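You operate a simulated robot arm through the tools that you are given. There is no shell and no other tool. Be economical: measure what you need, move in short steps, check, and stop when the job is done.

The job below is to be done with a simulated robot arm. You get a single attempt, and the scene is never put back.

Task
Take the sleeve from the service bench top and put it on top of the teal carton there.
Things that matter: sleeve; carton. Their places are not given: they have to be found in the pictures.

It is judged by the outcome, as a careful person would: the job done as asked, and still so three seconds after it is handed in. It fails if anything else is knocked over, pushed out of place, dropped, spilled or broken.

Robot
A 7-joint arm with a two-finger parallel gripper, fixed in place. Base frame: the origin is at the foot of the arm, x ahead of it, y to its left, z up; the work surface is at about z = 0. Units: m, degrees, N and s.
With the tool pointing down near the work surface it reaches from about 0.24 to 0.62 m from the base axis. Its first joint turns from -66.0 to 66.0 degrees. Payload 2.6 kg.
The tool frame sits at the grasp point between the pads (the TCP): z along the fingers, y along the line on which they close. The tips reach 0.03 m beyond it. The gripper opens to 0.094 m. The fingers are 0.028 m wide and 0.01 m thick; the gripper's body (0.05 by 0.096 m) begins 0.055 m behind the TCP.
Orientation is that of the tool frame in the base frame, as a unit quaternion [x, y, z, w]. With the fingers straight down and closing along the base's y, the tool's x points along the base's -x, its y along +y and its z along -z.

Tools
- The arm moves only by the tool arm_command. Its argument "increments" is one flat list of numbers, 4 for each row, row after row: the shift along the tool's x, y, z in m, then the turn about the tool's z in degrees. In form: [tx, ty, tz, spin, tx, ty, tz, spin, ...]. A call has 1 to 20 rows; each row shifts and turns the commanded pose from where the row before left it, along the tool's axes as they then stand. "fingers" is the opening, from 0 (shut) to 1 (fully open), set as the call begins (left out, the last holds). A row lasts 0.2 s, in which the tool goes at most 0.05 m and 8.6 degrees; a call with a longer step from one row to the next is refused whole, and so is a gripper value outside its range. A pose out of reach is approached as far as the arm can. The call stops where the force on the tool passes 40 N (or 10 N more than at its start, if that is more) or the arm is blocked; 0.2 s more then pass. Each finger travels about 0.072 m/s and halts on what it meets, pressing with about 22 N; the grip force reading is that of the motor and also rises with nothing between the fingers. The clock runs only during rows and for 0.2 s after the last one: add rows that do not move to give the fingers time. It gives the time, the measured TCP pose, the force on the tool (base axes), the opening and the grip force at its end, in the units of the frame above (readings bear some noise), and new pictures: "show" is both (left out), scene, wrist or none.
- Cameras (640 x 400 px; columns grow to the right, rows downward): "scene" is fixed at [0.0397, 0.4412, 0.5657]; the picture's right is [-0.66, -0.75, 0.00], its down [-0.42, 0.38, -0.82] and it looks along [0.62, -0.55, -0.57] (base axes); focal length 348 px, centre (320, 200). "wrist" rides on the gripper at [-0.037, 0, -0.058] in the tool frame; the picture's right is [0.00, -1.00, 0.00], its down [0.97, 0.00, -0.24] and it looks along [0.24, 0.00, 0.97] (tool axes); focal length 218 px, centre (320, 200).
- pixel_to_xyz(camera, pixels): for up to 12 pixels [column, row] of the newest picture of that camera ("zoom" is the newest enlarged one), the place [x, y, z] in the base frame of the surface seen there, good to about 0.003 m, but the place of the scene camera against the robot may be out by one fixed shift of up to 0.012 m in any direction. It takes no simulated time.
- zoom(camera, box): a new picture of the part [left, top, right, bottom] of that camera's present view, enlarged. It takes no simulated time.
- close_job(): hands the job in; it is judged then, once.

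Work in short steps. Measure before you move; look again where a grasp or a placing could have gone wrong, and mend it. You have 60 turns and 120 pictures in all, those below and enlarged ones among them. Open the gripper and draw the arm clear of the work before you hand the job in, unless the task says otherwise; then end with one line.

The tools are called after "Emit:" as name(argument=value, ...) on one line, values as JSON. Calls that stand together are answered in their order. arm_command: Moves the arm, as the interface text tells. Its arguments: {"type":"object","properties":{"increments":{"type":"array"},"fingers":{"type":"number"},"show":{"type":"string","enum":["both","scene","wrist","none"]}},"required":["increments"]} The other tools are called the same way: pixel_to_xyz (camera, pixels) gives the place of the surface under pixels of a picture; zoom (camera, box) takes an enlarged picture of a part of a camera's view; close_job () hands the job in.

At the start:

```text
time: 0.0
position: [0.4267, 0.0134, 0.3384]
tool_rot: [0.0, 1.0, 0.0, 0.0]
ft_force: [-0.4, 0.2, -0.6]
grip_width: 0.0942
grasp_force: 0.1
```

scene: 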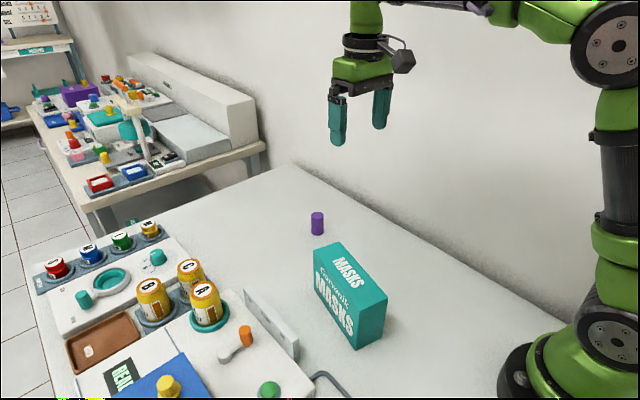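
wrist: 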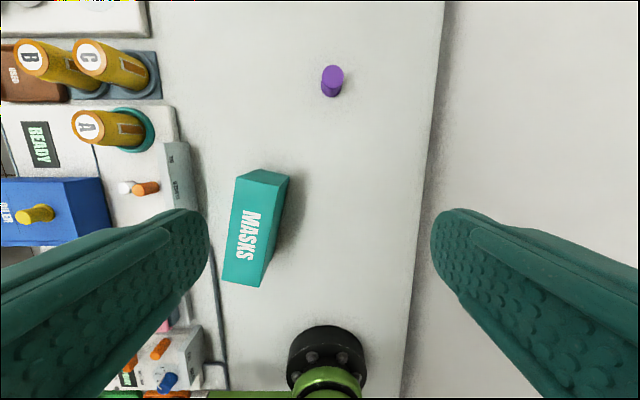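

The sleeve looks to be the purple cylinder (scene about 317,223; wrist about 332,80), and the teal carton is at about 350,295. I'll enlarge both and measure them.

Emit:
zoom(camera="scene", box=[270, 190, 410, 360])

Emit:
pixel_to_xyz(camera="scene", pixels=[[317, 214], [312, 215], [322, 215], [317, 225], [317, 234], [340, 245], [316, 252], [385, 293], [358, 306], [350, 272], [400, 340]])

Emit:
pixel_to_xyz(camera="wrist", pixels=[[334, 73], [325, 73], [343, 73], [332, 92], [331, 105], [240, 180], [285, 178], [262, 283], [226, 278], [248, 230], [380, 150]])

Emit:
zoom(camera="wrist", box=[200, 40, 400, 300])

```text
2.35 times, centred on (340, 275) of scene
```

zoom: 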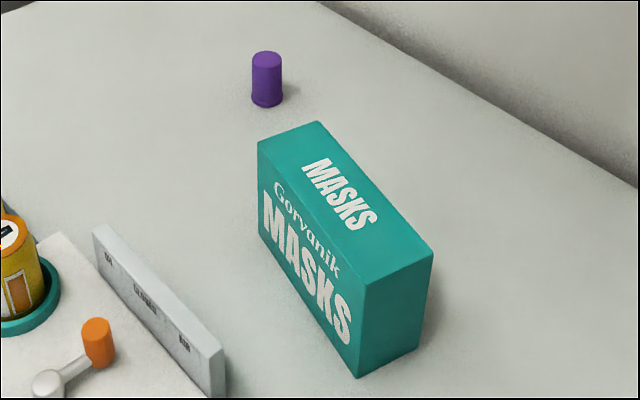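

```text
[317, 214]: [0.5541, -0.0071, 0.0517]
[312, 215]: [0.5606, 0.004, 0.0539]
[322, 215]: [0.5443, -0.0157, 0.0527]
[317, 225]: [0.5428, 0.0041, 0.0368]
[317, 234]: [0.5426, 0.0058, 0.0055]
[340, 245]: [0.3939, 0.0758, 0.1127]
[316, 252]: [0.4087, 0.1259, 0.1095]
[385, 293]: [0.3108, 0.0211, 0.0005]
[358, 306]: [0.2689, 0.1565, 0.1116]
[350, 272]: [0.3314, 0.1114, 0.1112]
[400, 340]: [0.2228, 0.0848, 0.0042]
```

```text
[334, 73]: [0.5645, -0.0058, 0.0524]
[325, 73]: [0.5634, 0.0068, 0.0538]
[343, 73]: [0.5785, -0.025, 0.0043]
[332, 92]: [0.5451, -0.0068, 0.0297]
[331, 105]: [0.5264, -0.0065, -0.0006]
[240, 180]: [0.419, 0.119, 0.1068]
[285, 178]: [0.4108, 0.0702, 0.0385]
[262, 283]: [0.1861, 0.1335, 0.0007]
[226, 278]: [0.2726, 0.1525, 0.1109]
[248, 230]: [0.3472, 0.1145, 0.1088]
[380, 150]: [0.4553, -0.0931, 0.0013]
```

```text
1.54 times, centred on (300, 170) of wrist
```

zoom: 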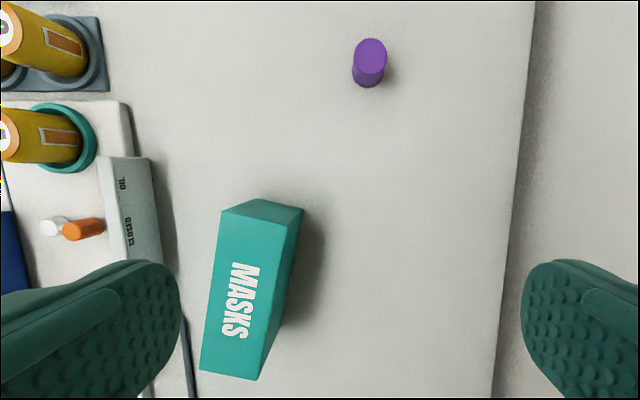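

The sleeve is at about (0.556, -0.006), 0.053 m tall and about 0.028 m wide. The carton top is at z≈0.111 with its centre near (0.333, 0.116). I'll move above the sleeve and look again.

Emit:
arm_command(increments=[-0.0256, -0.0039, 0.036, 0, -0.0256, -0.0039, 0.036, 0, -0.0256, -0.0039, 0.036, 0, -0.0256, -0.0039, 0.036, 0, -0.0256, -0.0039, 0.036, 0, 0, 0, 0, 0, 0, 0, 0, 0], fingers=1)

```text
time: 1.6
position: [0.5543, -0.0067, 0.1581]
tool_rot: [0.0, 1.0, 0.0, 0.001]
ft_force: [0.3, -0.1, -0.1]
grip_width: 0.0939
grasp_force: 0.0
```

scene: 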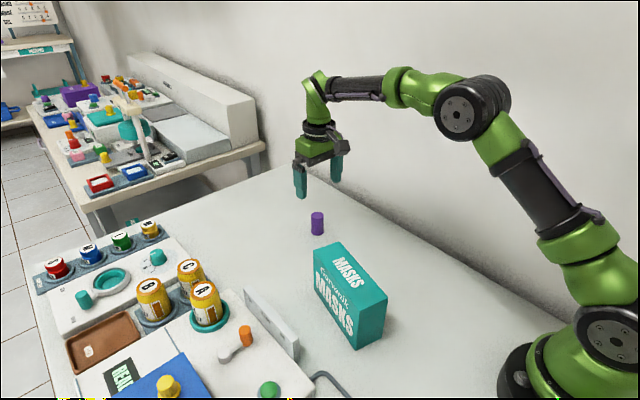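
wrist: 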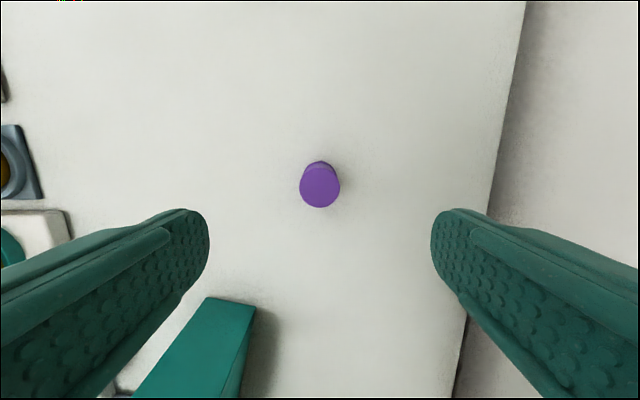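

The sleeve's top is at about (320,186) in the wrist picture. I'll measure its edges to get its centre before going down.

Emit:
pixel_to_xyz(camera="wrist", pixels=[[320, 187], [303, 187], [336, 187], [320, 173], [320, 203], [320, 163], [215, 301], [250, 310], [170, 370]])

Emit:
zoom(camera="wrist", box=[280, 150, 360, 220])

```text
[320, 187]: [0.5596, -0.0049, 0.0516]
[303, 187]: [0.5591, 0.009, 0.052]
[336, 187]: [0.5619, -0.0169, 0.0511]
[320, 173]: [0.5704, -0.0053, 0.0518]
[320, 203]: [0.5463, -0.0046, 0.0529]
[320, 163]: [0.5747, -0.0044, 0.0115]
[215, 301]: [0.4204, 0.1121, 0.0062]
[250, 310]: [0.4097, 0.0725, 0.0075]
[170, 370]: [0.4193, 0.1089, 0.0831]
```

```text
5.71 times, centred on (320, 185) of wrist
```

zoom: 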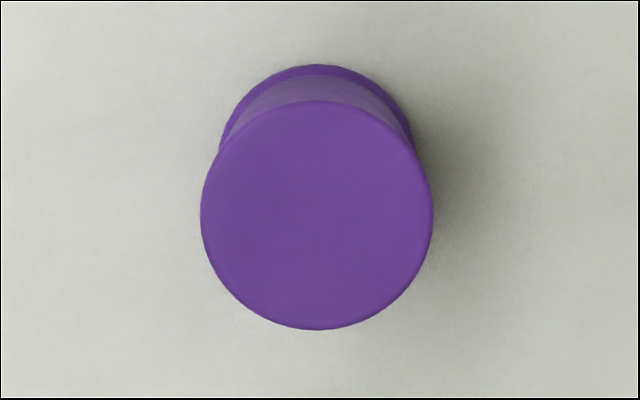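

The sleeve's centre is (0.5585, -0.004), its diameter is about 0.032 m, and it has a low flange at the foot. I'll go down to TCP z≈0.044 so the tips stay above the flange.

Emit:
arm_command(increments=[-0.0042, 0.0025, 0.03, 0, 0, 0, 0.03, 0, 0, 0, 0.03, 0, 0, 0, 0.024, 0, 0, 0, 0, 0, 0, 0, 0, 0])

```text
time: 3.0
position: [0.5588, -0.003, 0.0442]
tool_rot: [0.0, 1.0, 0.001, 0.0]
ft_force: [0.6, -0.5, 0.0]
grip_width: 0.0941
grasp_force: 0.0
```

scene: 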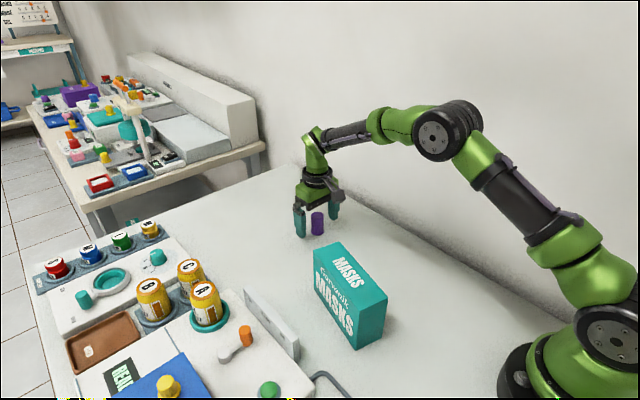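
wrist: 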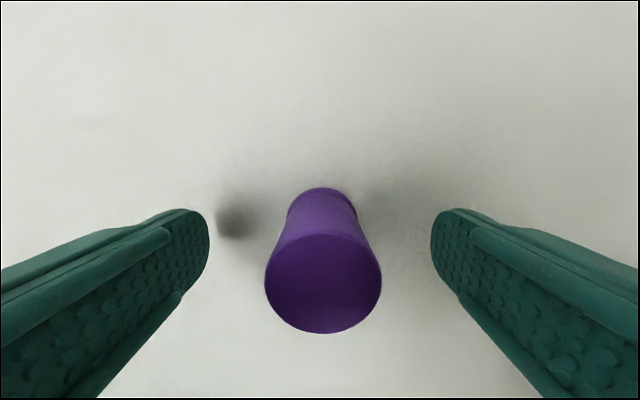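

The sleeve sits between the fingers, centred at about column 323. I'll close the gripper.

Emit:
arm_command(increments=[0, 0, 0, 0, 0, 0, 0, 0, 0, 0, 0, 0, 0, 0, 0, 0, 0, 0, 0, 0, 0, 0, 0, 0], fingers=0, show="wrist")

```text
time: 4.4
position: [0.56, -0.0029, 0.0455]
tool_rot: [0.0, 1.0, 0.0, 0.0]
ft_force: [-0.1, 1.0, 1.2]
grip_width: 0.0295
grasp_force: 21.5
```

wrist: 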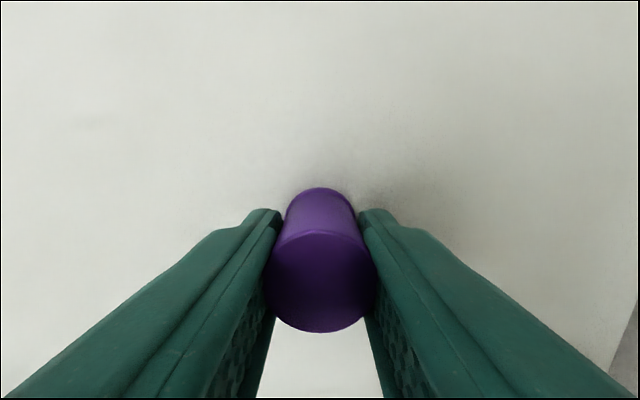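

It is held at a width of 0.0295 with 21.5 N. I'll lift it to z≈0.21 and check.

Emit:
arm_command(increments=[0, 0, -0.02, 0, 0, 0, -0.035, 0, 0, 0, -0.035, 0, 0, 0, -0.035, 0, 0, 0, -0.04, 0, 0, 0, 0, 0])

```text
time: 5.8
position: [0.5595, -0.0045, 0.2114]
tool_rot: [0.001, 1.0, 0.0, 0.001]
ft_force: [-0.3, -0.3, 0.3]
grip_width: 0.03
grasp_force: 22.1
```

scene: 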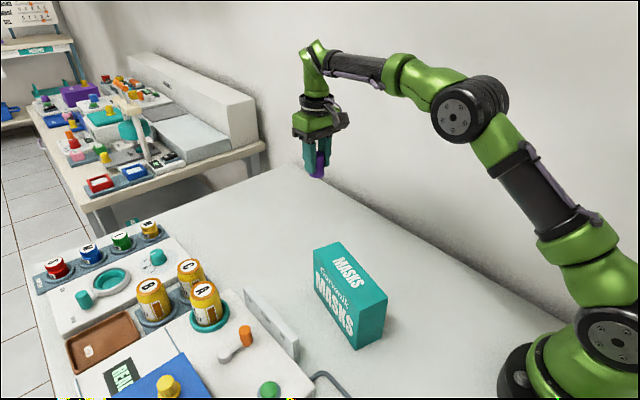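
wrist: 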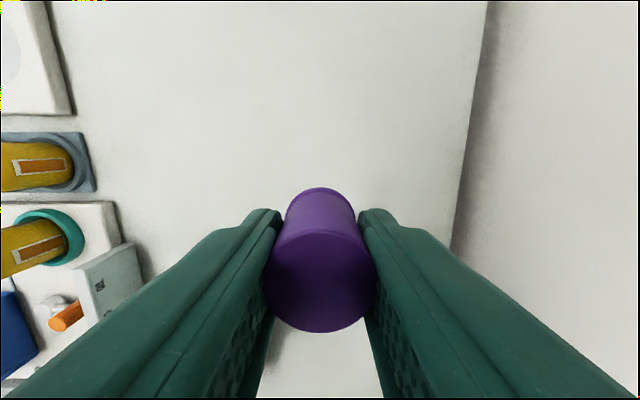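

The sleeve is held firmly and upright, with its bottom about 0.045 below the TCP. I'll carry it over the carton to about (0.337, 0.113) at z 0.21.

Emit:
arm_command(increments=[0.0371, 0.0196, 0, 0, 0.0371, 0.0196, 0, 0, 0.0371, 0.0196, 0, 0, 0.0371, 0.0196, 0, 0, 0.0371, 0.0196, 0, 0, 0.0371, 0.0196, 0, 0, 0, 0, 0, 0, 0, 0, 0, 0])

```text
time: 7.6
position: [0.3363, 0.1148, 0.2101]
tool_rot: [0.0, 1.0, 0.0, 0.0]
ft_force: [-0.3, 1.0, -1.1]
grip_width: 0.0298
grasp_force: 21.7
```

scene: 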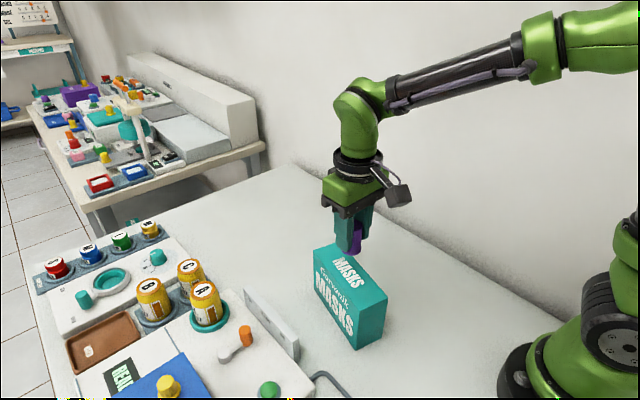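
wrist: 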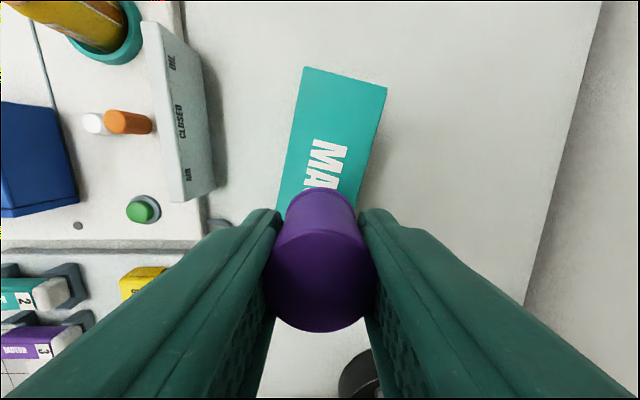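

The carton's far edge, with corners at (303,68) and (386,88), and both long sides are in view. I'll measure the top face edges from here.

Emit:
pixel_to_xyz(camera="wrist", pixels=[[306, 70], [383, 89], [293, 130], [371, 130], [286, 170], [362, 165], [281, 195], [330, 120], [320, 196]])

Emit:
zoom(camera="wrist", box=[240, 50, 420, 230])

Emit:
zoom(camera="scene", box=[290, 170, 430, 360])

```text
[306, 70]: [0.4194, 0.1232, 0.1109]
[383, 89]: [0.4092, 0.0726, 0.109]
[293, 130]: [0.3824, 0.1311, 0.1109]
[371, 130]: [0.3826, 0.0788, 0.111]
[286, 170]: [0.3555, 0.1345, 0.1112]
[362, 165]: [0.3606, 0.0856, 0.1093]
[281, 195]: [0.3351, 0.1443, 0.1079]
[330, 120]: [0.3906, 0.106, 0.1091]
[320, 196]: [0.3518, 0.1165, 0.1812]
```

```text
2.22 times, centred on (330, 140) of wrist
```

zoom: 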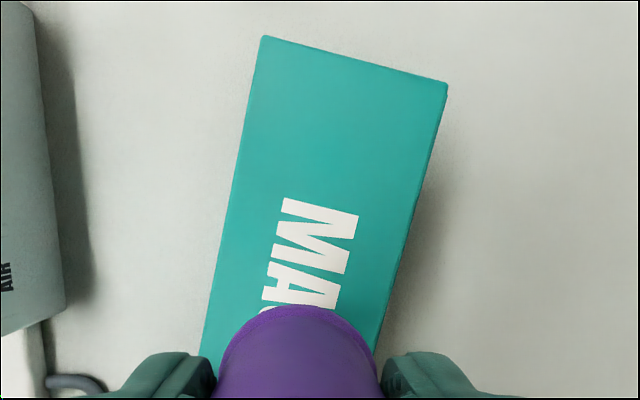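

```text
2.11 times, centred on (360, 265) of scene
```

zoom: 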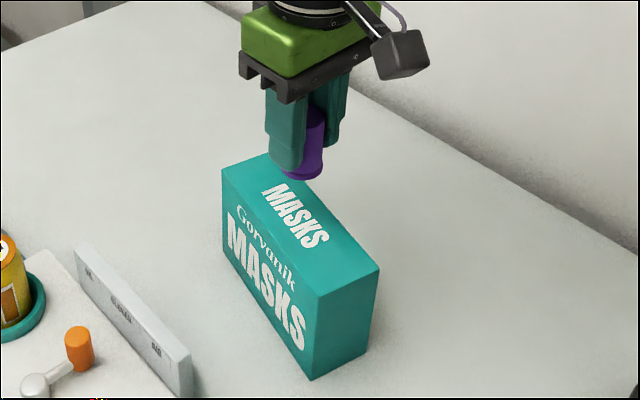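

The carton's midline at x≈0.336 is y≈0.115, so the sleeve is already centred over the top face (z≈0.110). I'll lower it to about 2 mm above and then check.

Emit:
arm_command(increments=[0, 0, 0.02, 0, 0, 0, 0.02, 0, 0, 0, 0.01, 0, 0, 0, 0.002, 0, 0, 0, 0, 0, 0, 0, 0, 0])

Emit:
zoom(camera="scene", box=[300, 210, 400, 310])

```text
time: 9.0
position: [0.3367, 0.1138, 0.16]
tool_rot: [0.0, 1.0, 0.0, 0.0]
ft_force: [-0.5, -0.2, -0.6]
grip_width: 0.0298
grasp_force: 21.9
```

scene: 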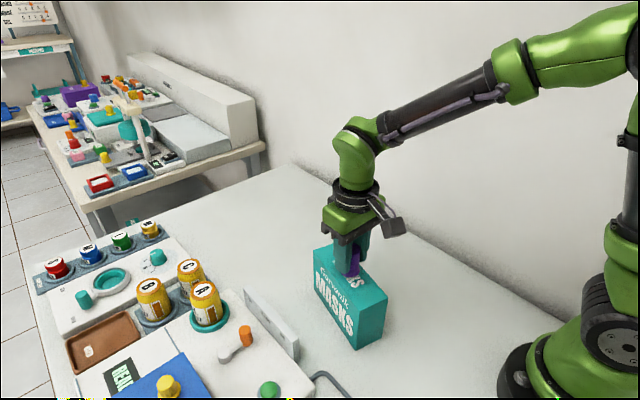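
wrist: 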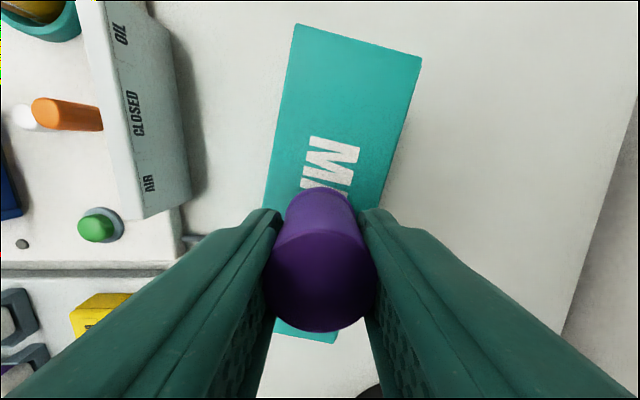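

```text
4.00 times, centred on (350, 260) of scene
```

zoom: 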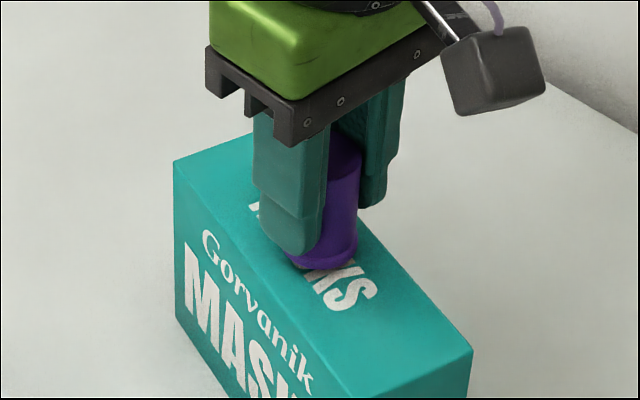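

The sleeve is centred just above the top face and there's no contact yet. I'll lower it about 2 mm more and watch the force.

Emit:
arm_command(increments=[0, 0, 0.001, 0, 0, 0, 0.001, 0, 0, 0, 0, 0, 0, 0, 0, 0], show="none")

```text
time: 10.0
position: [0.3353, 0.1122, 0.1554]
tool_rot: [0.0, 1.0, 0.0, 0.0]
ft_force: [0.6, -0.1, -0.2]
grip_width: 0.0296
grasp_force: 22.1
```

The force is still about zero, so I'll go down another 1 mm.

Emit:
arm_command(increments=[0, 0, 0.001, 0, 0, 0, 0, 0], show="none")

```text
time: 10.6
position: [0.3361, 0.1132, 0.1539]
tool_rot: [0.0, 1.0, 0.001, 0.0]
ft_force: [-0.3, 0.3, -0.2]
grip_width: 0.0298
grasp_force: 22.3
```

Still no contact at commanded z≈0.1544. I'll take one more 1 mm step.

Emit:
arm_command(increments=[0, 0, 0.001, 0, 0, 0, 0, 0], show="none")

Emit:
zoom(camera="scene", box=[320, 240, 380, 290])

```text
time: 11.2
position: [0.3361, 0.1134, 0.1556]
tool_rot: [0.0, 1.0, 0.0, 0.001]
ft_force: [-2.4, -0.8, 5.1]
grip_width: 0.0296
grasp_force: 21.5
```

```text
8.00 times, centred on (350, 265) of scene
```

zoom: 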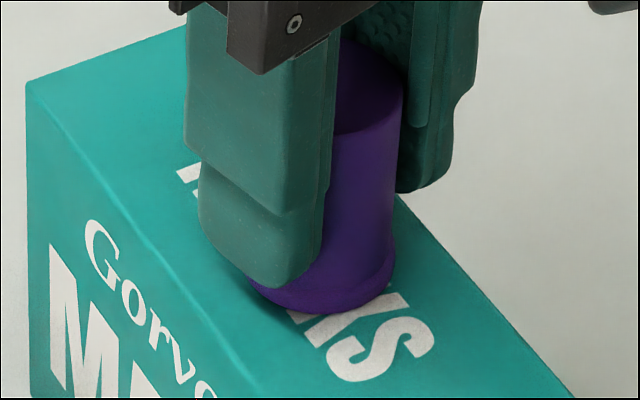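

Contact: Fz is 5 N and the sleeve is resting on the carton. I'll open the fingers.

Emit:
arm_command(increments=[0, 0, 0, 0, 0, 0, 0, 0, 0, 0, 0, 0, 0, 0, 0, 0, 0, 0, 0, 0], fingers=1)

```text
time: 12.4
position: [0.3362, 0.1147, 0.1534]
tool_rot: [0.0, 1.0, 0.0, 0.0]
ft_force: [-0.8, -0.1, -0.9]
grip_width: 0.0939
grasp_force: 0.1
```

scene: 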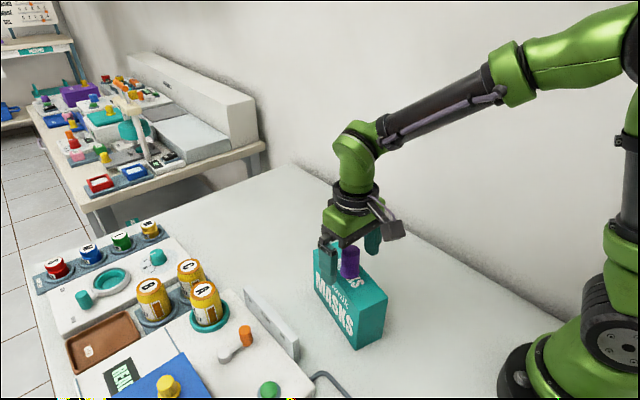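
wrist: 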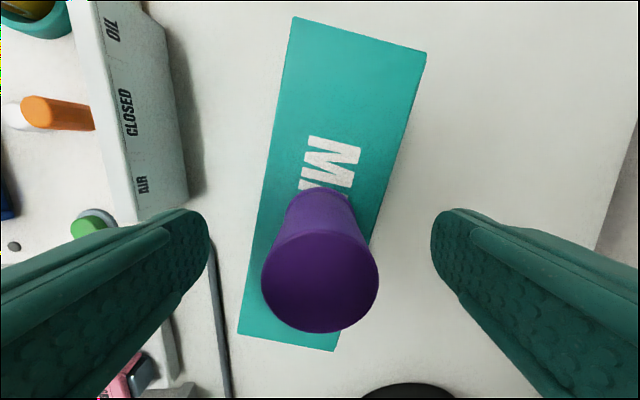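

The sleeve stands free on the carton with the fingers clear on both sides. I'll draw straight up, then away.

Emit:
arm_command(increments=[0, 0, -0.02, 0, 0, 0, -0.035, 0, 0, 0, -0.04, 0, 0, 0, -0.04, 0, 0, 0, -0.04, 0, -0.03, -0.03, 0, 0, -0.03, -0.03, 0, 0, -0.03, -0.03, 0, 0, 0, 0, 0, 0, 0, 0, 0, 0])

Emit:
zoom(camera="scene", box=[290, 220, 410, 360])

```text
time: 14.6
position: [0.4247, 0.0233, 0.3292]
tool_rot: [0.0, 1.0, -0.001, 0.001]
ft_force: [-0.1, -0.1, 0.6]
grip_width: 0.0939
grasp_force: 0.0
```

scene: 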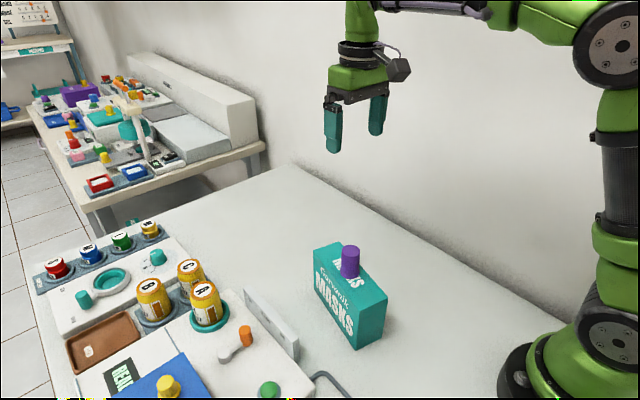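
wrist: 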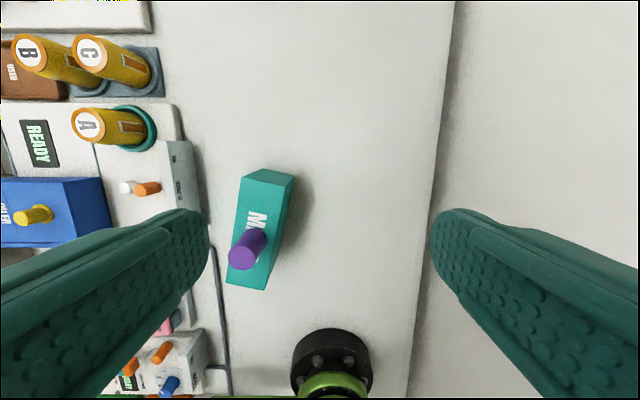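

```text
2.86 times, centred on (350, 290) of scene
```

zoom: 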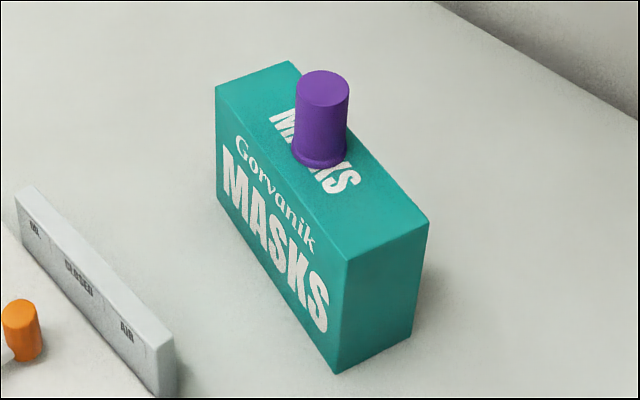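

The sleeve stands upright on the carton, the carton hasn't moved, and the arm is clear. I'll hand the job in.

Emit:
close_job()

```text
The job is handed in.
```

The sleeve is standing upright near the middle of the teal carton's top; nothing else was disturbed, and the arm is clear with the gripper open.
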